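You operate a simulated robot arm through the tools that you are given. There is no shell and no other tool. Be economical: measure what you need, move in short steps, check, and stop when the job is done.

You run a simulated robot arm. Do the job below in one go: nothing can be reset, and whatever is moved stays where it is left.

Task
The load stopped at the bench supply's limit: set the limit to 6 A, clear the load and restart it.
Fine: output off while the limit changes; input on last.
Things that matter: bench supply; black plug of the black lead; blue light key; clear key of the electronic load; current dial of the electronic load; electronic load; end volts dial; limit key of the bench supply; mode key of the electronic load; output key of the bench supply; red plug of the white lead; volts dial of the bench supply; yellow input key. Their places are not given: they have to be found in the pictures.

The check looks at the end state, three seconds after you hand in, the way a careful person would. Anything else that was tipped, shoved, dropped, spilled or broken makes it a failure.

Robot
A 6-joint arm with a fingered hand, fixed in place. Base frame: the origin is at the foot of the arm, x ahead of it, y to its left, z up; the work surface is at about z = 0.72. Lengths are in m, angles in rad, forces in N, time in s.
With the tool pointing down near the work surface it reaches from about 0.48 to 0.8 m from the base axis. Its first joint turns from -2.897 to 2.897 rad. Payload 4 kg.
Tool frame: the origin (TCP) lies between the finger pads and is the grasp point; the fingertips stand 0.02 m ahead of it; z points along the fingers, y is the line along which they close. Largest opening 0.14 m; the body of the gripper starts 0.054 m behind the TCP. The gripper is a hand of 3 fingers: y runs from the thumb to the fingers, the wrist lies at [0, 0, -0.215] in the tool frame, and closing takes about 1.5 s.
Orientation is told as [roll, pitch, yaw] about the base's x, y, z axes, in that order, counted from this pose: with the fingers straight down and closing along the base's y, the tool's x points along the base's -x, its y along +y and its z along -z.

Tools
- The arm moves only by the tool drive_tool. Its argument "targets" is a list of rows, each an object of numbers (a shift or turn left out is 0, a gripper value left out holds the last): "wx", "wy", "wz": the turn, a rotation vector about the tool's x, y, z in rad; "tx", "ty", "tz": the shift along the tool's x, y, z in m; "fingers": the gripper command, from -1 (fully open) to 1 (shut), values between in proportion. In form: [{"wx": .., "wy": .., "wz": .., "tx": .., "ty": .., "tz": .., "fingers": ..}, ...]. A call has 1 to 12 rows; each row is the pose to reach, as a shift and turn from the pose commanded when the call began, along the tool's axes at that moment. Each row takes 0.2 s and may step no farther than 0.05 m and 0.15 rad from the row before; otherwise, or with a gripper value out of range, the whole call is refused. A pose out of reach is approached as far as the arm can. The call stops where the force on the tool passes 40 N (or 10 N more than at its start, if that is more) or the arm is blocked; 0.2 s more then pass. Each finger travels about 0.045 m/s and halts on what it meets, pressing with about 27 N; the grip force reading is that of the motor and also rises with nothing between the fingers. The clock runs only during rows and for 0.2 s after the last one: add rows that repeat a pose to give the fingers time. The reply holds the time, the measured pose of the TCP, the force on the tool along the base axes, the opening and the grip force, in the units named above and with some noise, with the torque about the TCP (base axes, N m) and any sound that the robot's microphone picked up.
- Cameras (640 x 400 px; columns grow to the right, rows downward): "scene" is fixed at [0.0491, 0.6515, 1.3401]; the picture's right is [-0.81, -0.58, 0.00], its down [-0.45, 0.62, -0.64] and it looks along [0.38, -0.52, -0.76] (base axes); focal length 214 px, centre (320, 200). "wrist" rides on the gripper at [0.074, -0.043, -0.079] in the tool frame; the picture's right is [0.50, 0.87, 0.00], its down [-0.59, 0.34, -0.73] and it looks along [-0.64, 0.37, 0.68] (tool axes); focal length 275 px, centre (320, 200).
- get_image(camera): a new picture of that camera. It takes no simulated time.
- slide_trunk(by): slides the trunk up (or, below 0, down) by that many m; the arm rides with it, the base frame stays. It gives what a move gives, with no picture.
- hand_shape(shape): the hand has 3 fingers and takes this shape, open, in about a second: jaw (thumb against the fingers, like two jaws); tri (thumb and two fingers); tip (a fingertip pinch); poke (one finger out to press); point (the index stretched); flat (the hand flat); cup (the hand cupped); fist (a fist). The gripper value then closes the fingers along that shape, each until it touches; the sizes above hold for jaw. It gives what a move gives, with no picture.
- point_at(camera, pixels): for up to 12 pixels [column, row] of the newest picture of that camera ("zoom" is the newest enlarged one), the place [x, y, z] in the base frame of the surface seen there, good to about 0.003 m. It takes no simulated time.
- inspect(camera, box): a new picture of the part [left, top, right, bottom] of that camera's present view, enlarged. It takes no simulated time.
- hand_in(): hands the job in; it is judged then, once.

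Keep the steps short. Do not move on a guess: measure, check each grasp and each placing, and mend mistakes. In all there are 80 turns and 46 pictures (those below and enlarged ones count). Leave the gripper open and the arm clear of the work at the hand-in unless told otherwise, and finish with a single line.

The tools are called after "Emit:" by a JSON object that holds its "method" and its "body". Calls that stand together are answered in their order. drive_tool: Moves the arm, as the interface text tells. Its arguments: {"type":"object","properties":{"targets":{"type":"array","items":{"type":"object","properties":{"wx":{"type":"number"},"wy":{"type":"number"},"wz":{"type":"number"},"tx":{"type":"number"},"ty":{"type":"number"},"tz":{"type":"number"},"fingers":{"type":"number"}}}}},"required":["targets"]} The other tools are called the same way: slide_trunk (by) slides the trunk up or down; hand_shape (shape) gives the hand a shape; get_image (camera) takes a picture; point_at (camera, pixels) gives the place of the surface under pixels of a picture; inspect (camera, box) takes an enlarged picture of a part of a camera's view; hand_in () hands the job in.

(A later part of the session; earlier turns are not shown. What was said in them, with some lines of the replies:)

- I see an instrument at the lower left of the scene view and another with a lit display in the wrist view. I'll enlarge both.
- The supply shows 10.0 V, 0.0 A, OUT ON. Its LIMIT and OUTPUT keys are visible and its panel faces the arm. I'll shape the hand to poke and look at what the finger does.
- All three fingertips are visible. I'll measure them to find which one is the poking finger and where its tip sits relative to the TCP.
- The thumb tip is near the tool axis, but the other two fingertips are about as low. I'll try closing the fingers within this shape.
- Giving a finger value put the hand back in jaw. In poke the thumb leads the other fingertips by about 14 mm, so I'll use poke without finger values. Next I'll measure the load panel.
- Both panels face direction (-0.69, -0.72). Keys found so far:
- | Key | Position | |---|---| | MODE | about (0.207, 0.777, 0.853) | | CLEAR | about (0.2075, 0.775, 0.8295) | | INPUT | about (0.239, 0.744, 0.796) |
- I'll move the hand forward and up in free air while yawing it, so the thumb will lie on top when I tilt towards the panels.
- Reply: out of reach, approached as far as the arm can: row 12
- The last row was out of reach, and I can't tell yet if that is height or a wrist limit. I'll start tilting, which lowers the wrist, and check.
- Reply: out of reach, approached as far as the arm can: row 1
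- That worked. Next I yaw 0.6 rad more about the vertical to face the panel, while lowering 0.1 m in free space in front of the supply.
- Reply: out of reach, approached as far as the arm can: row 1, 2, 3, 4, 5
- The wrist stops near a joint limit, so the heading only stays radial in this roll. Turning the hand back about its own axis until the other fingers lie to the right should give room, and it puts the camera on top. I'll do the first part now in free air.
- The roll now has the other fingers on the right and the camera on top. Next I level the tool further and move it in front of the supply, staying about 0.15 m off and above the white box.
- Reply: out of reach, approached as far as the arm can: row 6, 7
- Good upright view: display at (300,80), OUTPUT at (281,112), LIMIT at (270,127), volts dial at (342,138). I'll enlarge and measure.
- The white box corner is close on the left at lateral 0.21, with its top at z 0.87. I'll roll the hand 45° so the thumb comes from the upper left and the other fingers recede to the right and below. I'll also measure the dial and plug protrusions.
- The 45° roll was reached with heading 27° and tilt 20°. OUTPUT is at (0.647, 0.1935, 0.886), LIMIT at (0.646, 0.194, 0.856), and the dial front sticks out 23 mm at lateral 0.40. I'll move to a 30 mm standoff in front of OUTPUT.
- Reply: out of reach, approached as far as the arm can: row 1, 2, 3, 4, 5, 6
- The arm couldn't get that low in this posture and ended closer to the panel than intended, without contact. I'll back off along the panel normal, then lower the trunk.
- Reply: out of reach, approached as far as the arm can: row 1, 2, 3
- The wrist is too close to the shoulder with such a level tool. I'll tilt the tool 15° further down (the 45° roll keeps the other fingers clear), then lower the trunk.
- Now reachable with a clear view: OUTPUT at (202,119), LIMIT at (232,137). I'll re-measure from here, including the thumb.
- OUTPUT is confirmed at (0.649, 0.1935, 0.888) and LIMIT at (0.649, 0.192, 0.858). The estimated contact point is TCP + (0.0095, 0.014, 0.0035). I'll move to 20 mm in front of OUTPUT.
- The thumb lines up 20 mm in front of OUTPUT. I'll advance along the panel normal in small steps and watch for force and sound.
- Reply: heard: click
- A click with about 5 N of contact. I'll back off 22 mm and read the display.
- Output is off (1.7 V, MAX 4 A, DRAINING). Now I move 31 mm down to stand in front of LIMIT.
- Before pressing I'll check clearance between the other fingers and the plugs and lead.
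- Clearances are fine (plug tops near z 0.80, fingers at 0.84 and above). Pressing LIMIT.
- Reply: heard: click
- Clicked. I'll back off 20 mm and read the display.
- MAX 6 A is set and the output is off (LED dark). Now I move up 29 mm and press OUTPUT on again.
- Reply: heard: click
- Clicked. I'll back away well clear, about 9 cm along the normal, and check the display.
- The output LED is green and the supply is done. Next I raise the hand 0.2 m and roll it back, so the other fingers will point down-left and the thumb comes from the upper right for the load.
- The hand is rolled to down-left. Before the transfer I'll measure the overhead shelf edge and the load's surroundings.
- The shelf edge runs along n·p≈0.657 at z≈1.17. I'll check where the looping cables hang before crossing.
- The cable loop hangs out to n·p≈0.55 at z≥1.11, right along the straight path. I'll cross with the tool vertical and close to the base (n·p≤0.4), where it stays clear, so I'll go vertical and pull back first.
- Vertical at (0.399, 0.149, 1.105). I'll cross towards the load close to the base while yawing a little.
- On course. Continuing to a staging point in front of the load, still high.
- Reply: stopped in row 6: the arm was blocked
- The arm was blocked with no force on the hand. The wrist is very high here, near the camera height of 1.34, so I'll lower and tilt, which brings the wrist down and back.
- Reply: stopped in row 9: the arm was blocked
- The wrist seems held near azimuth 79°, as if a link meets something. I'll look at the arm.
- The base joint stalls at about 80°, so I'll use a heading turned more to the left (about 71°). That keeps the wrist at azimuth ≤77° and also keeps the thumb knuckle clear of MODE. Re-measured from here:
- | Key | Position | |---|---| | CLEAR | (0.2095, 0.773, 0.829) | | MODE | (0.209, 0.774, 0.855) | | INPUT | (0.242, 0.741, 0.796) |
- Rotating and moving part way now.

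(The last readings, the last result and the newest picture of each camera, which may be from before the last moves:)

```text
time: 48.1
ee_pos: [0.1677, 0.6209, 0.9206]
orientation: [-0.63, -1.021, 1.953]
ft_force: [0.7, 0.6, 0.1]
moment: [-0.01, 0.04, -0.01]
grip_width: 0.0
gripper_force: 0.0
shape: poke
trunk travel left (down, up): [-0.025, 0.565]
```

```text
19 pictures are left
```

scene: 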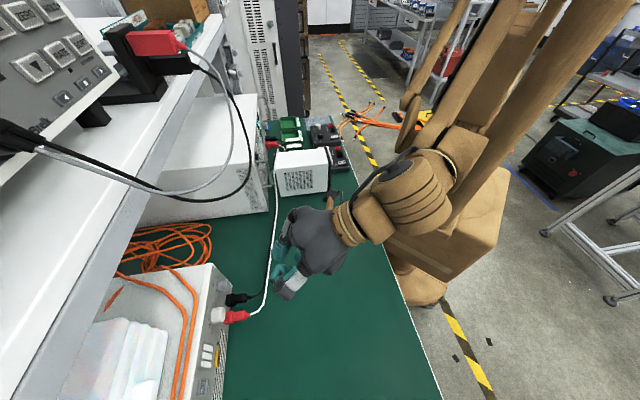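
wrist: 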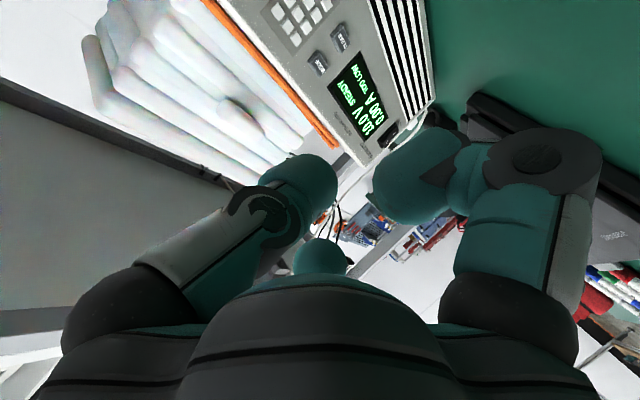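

The pose was reached and the load's display is visible at (358,95). I'll enlarge and re-measure the keys.

Emit:
{"method": "inspect", "body": {"camera": "wrist", "box": [260, 0, 460, 170]}}

Emit:
{"method": "point_at", "body": {"camera": "wrist", "pixels": [[319, 62], [341, 38], [375, 25], [380, 60], [330, 80], [340, 215], [328, 175], [300, 165], [320, 160], [393, 133], [60, 150], [400, 240]]}}

```text
2.35 times, centred on (360, 85) of wrist
```

zoom: 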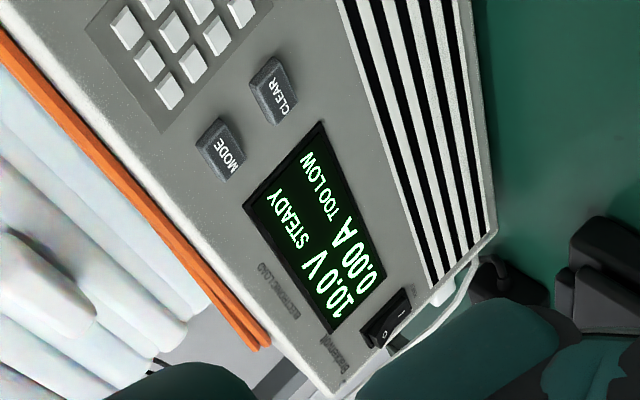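

```text
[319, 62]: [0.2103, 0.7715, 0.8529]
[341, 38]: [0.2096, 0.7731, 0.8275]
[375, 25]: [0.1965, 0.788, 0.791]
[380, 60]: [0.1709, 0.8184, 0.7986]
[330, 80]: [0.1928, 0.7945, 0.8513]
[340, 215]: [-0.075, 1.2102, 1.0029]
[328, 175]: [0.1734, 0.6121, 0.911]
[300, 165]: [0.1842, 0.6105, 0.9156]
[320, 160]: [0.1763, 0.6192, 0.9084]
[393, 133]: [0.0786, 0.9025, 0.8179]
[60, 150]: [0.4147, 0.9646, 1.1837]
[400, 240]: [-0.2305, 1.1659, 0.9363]
```

The load shows 10.0 V STEADY, 0.00 A TOO LOW. CLEAR is at (0.2097, 0.773, 0.828). Moving to 25 mm in front of it.

Emit:
{"method": "drive_tool", "body": {"targets": [{"tx": 0.0052, "ty": 0.0105, "tz": 0.0378}, {"tx": 0.0104, "ty": 0.021, "tz": 0.0756}, {"tx": 0.0155, "ty": 0.0315, "tz": 0.1134}, {"tx": 0.0207, "ty": 0.042, "tz": 0.1512}, {"tx": 0.0207, "ty": 0.042, "tz": 0.1512}]}}

Emit:
{"method": "get_image", "body": {"camera": "wrist"}}

```text
time: 49.4
ee_pos: [0.1759, 0.7481, 0.8241]
orientation: [-0.632, -1.021, 1.952]
ft_force: [0.9, -1.3, -0.1]
moment: [0.01, 0.02, -0.01]
grip_width: 0.0001
gripper_force: 0.1
shape: poke
trunk travel left (down, up): [-0.025, 0.565]
```

```text
17 pictures are left
```

wrist: 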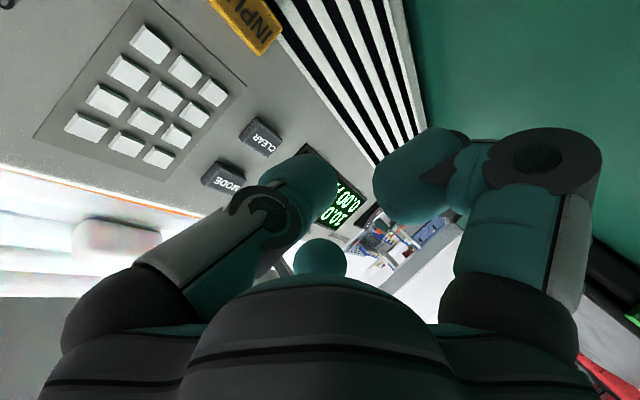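

CLEAR now appears at (262,137), about 10 px above my prediction. I'll re-measure before pressing.

Emit:
{"method": "point_at", "body": {"camera": "wrist", "pixels": [[262, 137], [262, 145], [250, 128], [223, 177], [228, 170], [253, 22], [300, 165], [320, 165], [310, 190], [285, 205]]}}

```text
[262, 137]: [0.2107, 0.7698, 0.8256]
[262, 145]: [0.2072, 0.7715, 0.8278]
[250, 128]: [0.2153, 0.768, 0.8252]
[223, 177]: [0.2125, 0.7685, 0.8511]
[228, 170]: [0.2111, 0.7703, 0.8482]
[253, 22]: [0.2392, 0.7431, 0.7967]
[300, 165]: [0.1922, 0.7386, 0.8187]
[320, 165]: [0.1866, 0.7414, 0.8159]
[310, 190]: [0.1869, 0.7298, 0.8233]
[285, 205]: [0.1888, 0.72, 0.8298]
```

CLEAR is at (0.211, 0.770, 0.8255). Pressing it gently along the normal.

Emit:
{"method": "drive_tool", "body": {"targets": [{"tx": -0.0012, "ty": -0.0082, "tz": 0.009}, {"tx": -0.002, "ty": -0.014, "tz": 0.0153}, {"tx": -0.0024, "ty": -0.0165, "tz": 0.018}, {"tx": -0.0027, "ty": -0.0174, "tz": 0.0193}]}}

```text
time: 50.4
ee_pos: [0.1973, 0.7618, 0.8254]
orientation: [-0.632, -1.02, 1.95]
ft_force: [-0.9, -0.9, -0.4]
moment: [-0.01, -0.01, 0.01]
grip_width: 0.0
gripper_force: 0.0
shape: poke
trunk travel left (down, up): [-0.025, 0.565]
heard: click
```

Click heard. I'll back off 60 mm and read the display.

Emit:
{"method": "drive_tool", "body": {"targets": [{"tx": 0.0051, "ty": 0.0137, "tz": -0.0203}, {"tx": 0.0122, "ty": 0.0328, "tz": -0.0486}, {"tx": 0.0122, "ty": 0.0328, "tz": -0.0486}]}}

Emit:
{"method": "get_image", "body": {"camera": "wrist"}}

```text
time: 51.1
ee_pos: [0.1557, 0.7198, 0.8267]
orientation: [-0.632, -1.02, 1.951]
ft_force: [-0.3, -0.6, -1.2]
moment: [0.0, -0.01, 0.03]
grip_width: 0.0
gripper_force: 0.1
shape: poke
trunk travel left (down, up): [-0.025, 0.565]
```

```text
16 pictures are left
```

wrist: 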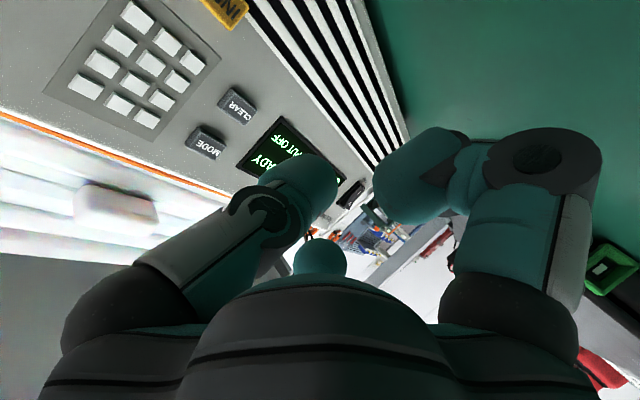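

The load now reads STEADY / INPUT OFF, so the trip is cleared. Next is INPUT at (0.2405, 0.742, 0.7965). I'll steepen the tilt by 15° to keep the hand above the plugs' lead and move to a 50 mm standoff.

Emit:
{"method": "drive_tool", "body": {"targets": [{"wx": -0.0445, "wy": 0.122, "tx": 0.0199, "ty": -0.0137, "tz": 0.0016}, {"wx": -0.089, "wy": 0.244, "tx": 0.0398, "ty": -0.0274, "tz": 0.0031}, {"wx": -0.089, "wy": 0.244, "tx": 0.0398, "ty": -0.0274, "tz": 0.0031}]}}

Emit:
{"method": "get_image", "body": {"camera": "wrist"}}

Emit:
{"method": "get_image", "body": {"camera": "scene"}}

```text
time: 52.0
ee_pos: [0.1888, 0.6987, 0.7976]
orientation: [-0.388, -0.805, 1.759]
ft_force: [-0.4, -0.5, 0.1]
moment: [-0.01, 0.03, -0.02]
grip_width: 0.0
gripper_force: 0.1
shape: poke
trunk travel left (down, up): [-0.025, 0.565]
```

```text
15 pictures are left
```

wrist: 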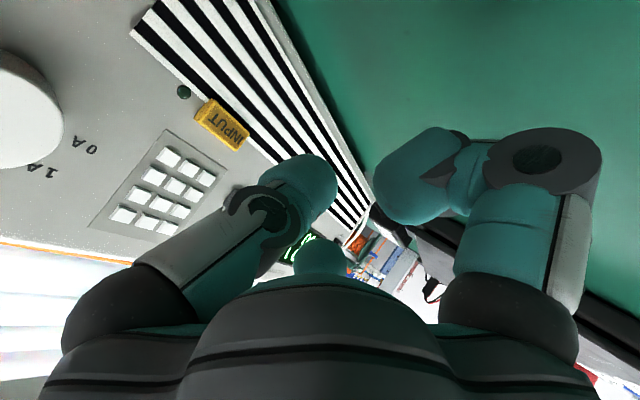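

```text
14 pictures are left
```

scene: 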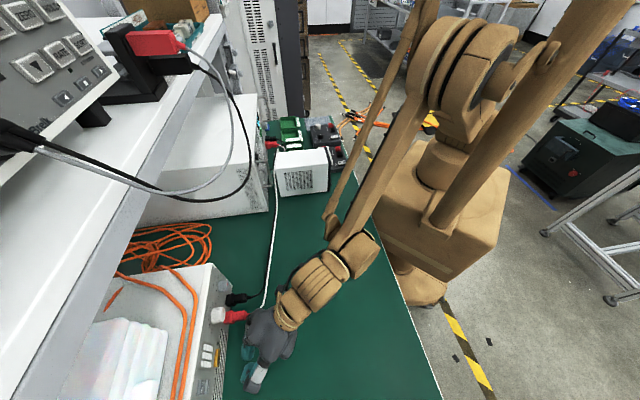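

INPUT is at (222,125) in the wrist view. The hand is near the red plug and white lead, so I'll check that clearance before advancing.

Emit:
{"method": "inspect", "body": {"camera": "scene", "box": [190, 280, 310, 400]}}

Emit:
{"method": "point_at", "body": {"camera": "wrist", "pixels": [[222, 123], [222, 135], [210, 112], [184, 92], [300, 165], [320, 165], [285, 205], [265, 130]]}}

Emit:
{"method": "point_at", "body": {"camera": "zoom", "pixels": [[205, 190], [250, 185], [295, 170], [300, 200], [330, 170], [360, 165], [270, 195], [400, 80]]}}

```text
3.33 times, centred on (250, 340) of scene
```

zoom: 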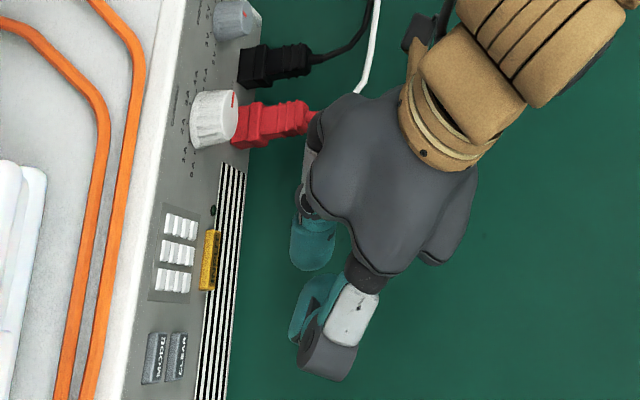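

```text
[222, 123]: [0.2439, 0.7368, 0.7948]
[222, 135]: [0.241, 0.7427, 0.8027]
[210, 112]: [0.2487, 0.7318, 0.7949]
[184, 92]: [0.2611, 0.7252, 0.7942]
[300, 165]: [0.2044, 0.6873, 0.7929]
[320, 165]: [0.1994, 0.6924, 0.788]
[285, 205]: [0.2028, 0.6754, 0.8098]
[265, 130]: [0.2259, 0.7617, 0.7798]
```

```text
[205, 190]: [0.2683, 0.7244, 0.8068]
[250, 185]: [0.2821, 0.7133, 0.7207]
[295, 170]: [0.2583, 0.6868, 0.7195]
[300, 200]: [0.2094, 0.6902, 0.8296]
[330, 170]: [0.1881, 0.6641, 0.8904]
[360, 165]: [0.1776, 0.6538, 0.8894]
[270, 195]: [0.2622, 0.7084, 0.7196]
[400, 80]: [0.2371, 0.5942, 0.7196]
```

Emit:
{"method": "point_at", "body": {"camera": "zoom", "pixels": [[318, 125], [314, 150], [340, 108], [370, 105], [306, 190], [404, 100], [410, 30], [275, 105], [295, 125], [305, 105], [308, 120], [365, 75]]}}

```text
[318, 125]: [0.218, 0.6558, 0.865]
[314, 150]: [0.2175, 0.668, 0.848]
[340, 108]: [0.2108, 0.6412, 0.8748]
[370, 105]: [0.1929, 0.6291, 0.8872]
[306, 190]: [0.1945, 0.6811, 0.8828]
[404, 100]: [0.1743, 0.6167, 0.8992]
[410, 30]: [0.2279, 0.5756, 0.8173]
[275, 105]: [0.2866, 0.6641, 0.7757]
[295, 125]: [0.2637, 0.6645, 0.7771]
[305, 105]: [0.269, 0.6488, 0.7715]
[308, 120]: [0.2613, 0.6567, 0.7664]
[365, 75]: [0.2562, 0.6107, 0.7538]
```

Clearance is fine: the hand edge is at lateral −0.313, z≥0.83, and the plug is at −0.29, z≤0.79. Pressing INPUT with fine final steps.

Emit:
{"method": "drive_tool", "body": {"targets": [{"tx": -0.0047, "ty": -0.0099, "tz": 0.0103}, {"tx": -0.0094, "ty": -0.0197, "tz": 0.0206}, {"tx": -0.0129, "ty": -0.0273, "tz": 0.0285}, {"tx": -0.0148, "ty": -0.0313, "tz": 0.0326}, {"tx": -0.0156, "ty": -0.0329, "tz": 0.0343}, {"tx": -0.0162, "ty": -0.0338, "tz": 0.0353}]}}

```text
time: 53.4
ee_pos: [0.2291, 0.7325, 0.7963]
orientation: [-0.388, -0.806, 1.757]
ft_force: [-0.7, -0.9, 0.1]
moment: [-0.01, 0.01, 0.0]
grip_width: 0.0
gripper_force: 0.0
shape: poke
trunk travel left (down, up): [-0.025, 0.565]
```

No click yet. Advancing 2 mm more, then 2 mm again.

Emit:
{"method": "drive_tool", "body": {"targets": [{"tx": -0.0004, "ty": -0.0006, "tz": 0.0007}, {"tx": -0.0008, "ty": -0.0012, "tz": 0.0014}, {"tx": -0.0008, "ty": -0.0012, "tz": 0.0014}]}}

```text
time: 54.1
ee_pos: [0.23, 0.733, 0.796]
orientation: [-0.385, -0.804, 1.757]
ft_force: [-2.2, -2.6, -0.7]
moment: [-0.03, -0.01, 0.0]
grip_width: 0.0
gripper_force: 0.2
shape: poke
trunk travel left (down, up): [-0.025, 0.565]
heard: click
```

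Click. I'll retreat 8 cm along the normal and look.

Emit:
{"method": "drive_tool", "body": {"targets": [{"tx": 0.0078, "ty": 0.0123, "tz": -0.0137}, {"tx": 0.0175, "ty": 0.0276, "tz": -0.0308}, {"tx": 0.031, "ty": 0.049, "tz": -0.0547}, {"tx": 0.031, "ty": 0.049, "tz": -0.0547}]}}

Emit:
{"method": "get_image", "body": {"camera": "wrist"}}

```text
time: 55.1
ee_pos: [0.1723, 0.6772, 0.7959]
orientation: [-0.388, -0.806, 1.757]
ft_force: [0.5, -0.3, 0.6]
moment: [0.02, 0.01, 0.02]
grip_width: 0.0001
gripper_force: 0.1
shape: poke
trunk travel left (down, up): [-0.025, 0.565]
```

```text
12 pictures are left
```

wrist: 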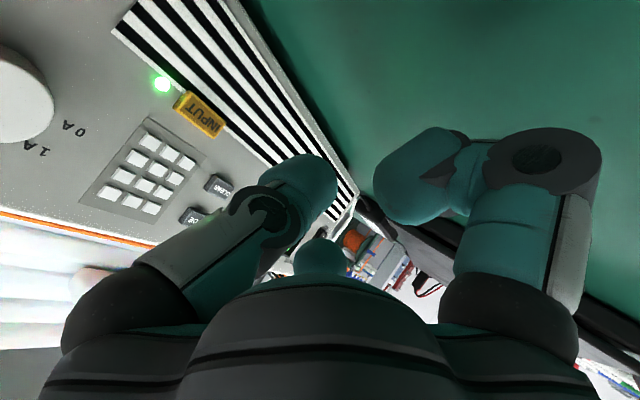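

The INPUT LED is lit. I'll back up to where the load display was visible to confirm it is running.

Emit:
{"method": "drive_tool", "body": {"targets": [{"tx": -0.0173, "ty": -0.012, "tz": -0.0377}, {"tx": -0.0347, "ty": -0.024, "tz": -0.0753, "wx": 0.0445, "wy": -0.122}, {"tx": -0.052, "ty": -0.036, "tz": -0.113, "wx": 0.089, "wy": -0.244}, {"tx": -0.052, "ty": -0.036, "tz": -0.113, "wx": 0.089, "wy": -0.244}]}}

Emit:
{"method": "inspect", "body": {"camera": "wrist", "box": [240, 0, 460, 170]}}

```text
time: 56.1
ee_pos: [0.1726, 0.6271, 0.9176]
orientation: [-0.633, -1.02, 1.954]
ft_force: [-1.1, 0.3, 0.1]
moment: [0.01, 0.02, 0.01]
grip_width: 0.0
gripper_force: 0.1
shape: poke
trunk travel left (down, up): [-0.025, 0.565]
```

```text
2.35 times, centred on (350, 85) of wrist
```

zoom: 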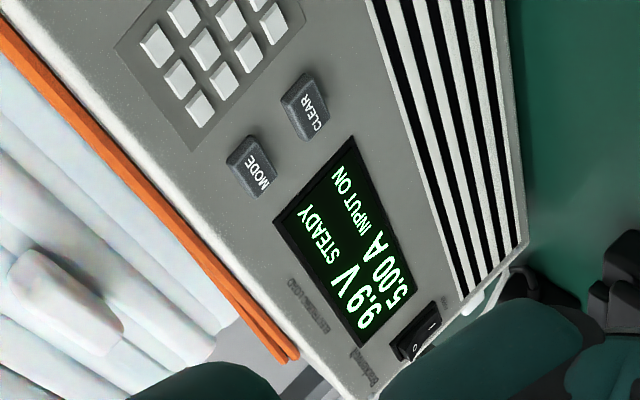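

The load is running: 9.9 V, 5.00 A, INPUT ON. I'll retreat from the work and open the hand.

Emit:
{"method": "drive_tool", "body": {"targets": [{"tx": 0.006, "ty": -0.008, "tz": -0.033}, {"tx": 0.012, "ty": -0.016, "tz": -0.065}, {"tx": 0.018, "ty": -0.024, "tz": -0.098}, {"tx": 0.018, "ty": -0.024, "tz": -0.098}]}}

Emit:
{"method": "hand_shape", "body": {"shape": "jaw"}}

Emit:
{"method": "get_image", "body": {"camera": "scene"}}

```text
time: 57.1
ee_pos: [0.1768, 0.5365, 0.9452]
orientation: [-0.631, -1.019, 1.94]
ft_force: [0.7, 0.4, 0.9]
moment: [0.01, 0.03, -0.01]
grip_width: 0.0
gripper_force: 0.0
shape: poke
trunk travel left (down, up): [-0.025, 0.565]
```

```text
time: 58.0
ee_pos: [0.1767, 0.5354, 0.9471]
orientation: [-0.631, -1.02, 1.941]
ft_force: [-0.2, -0.3, 0.0]
moment: [-0.04, 0.02, -0.03]
grip_width: 0.14
gripper_force: 0.1
shape: jaw
trunk travel left (down, up): [-0.025, 0.565]
```

```text
10 pictures are left
```

scene: 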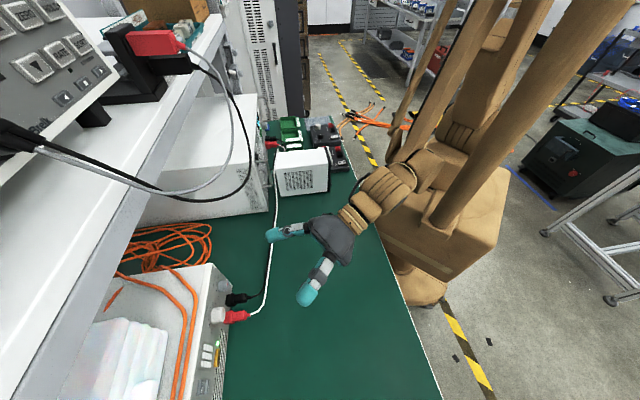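

The hand is open and clear, nothing has been displaced, and the INPUT LED is lit. Handing in.

Emit:
{"method": "hand_in", "body": {}}

```text
The job is handed in.
```

The bench supply limit is set to 6 A with its output back on, and the load is cleared and running at 9.9 V, 5.00 A with its input switched on last.
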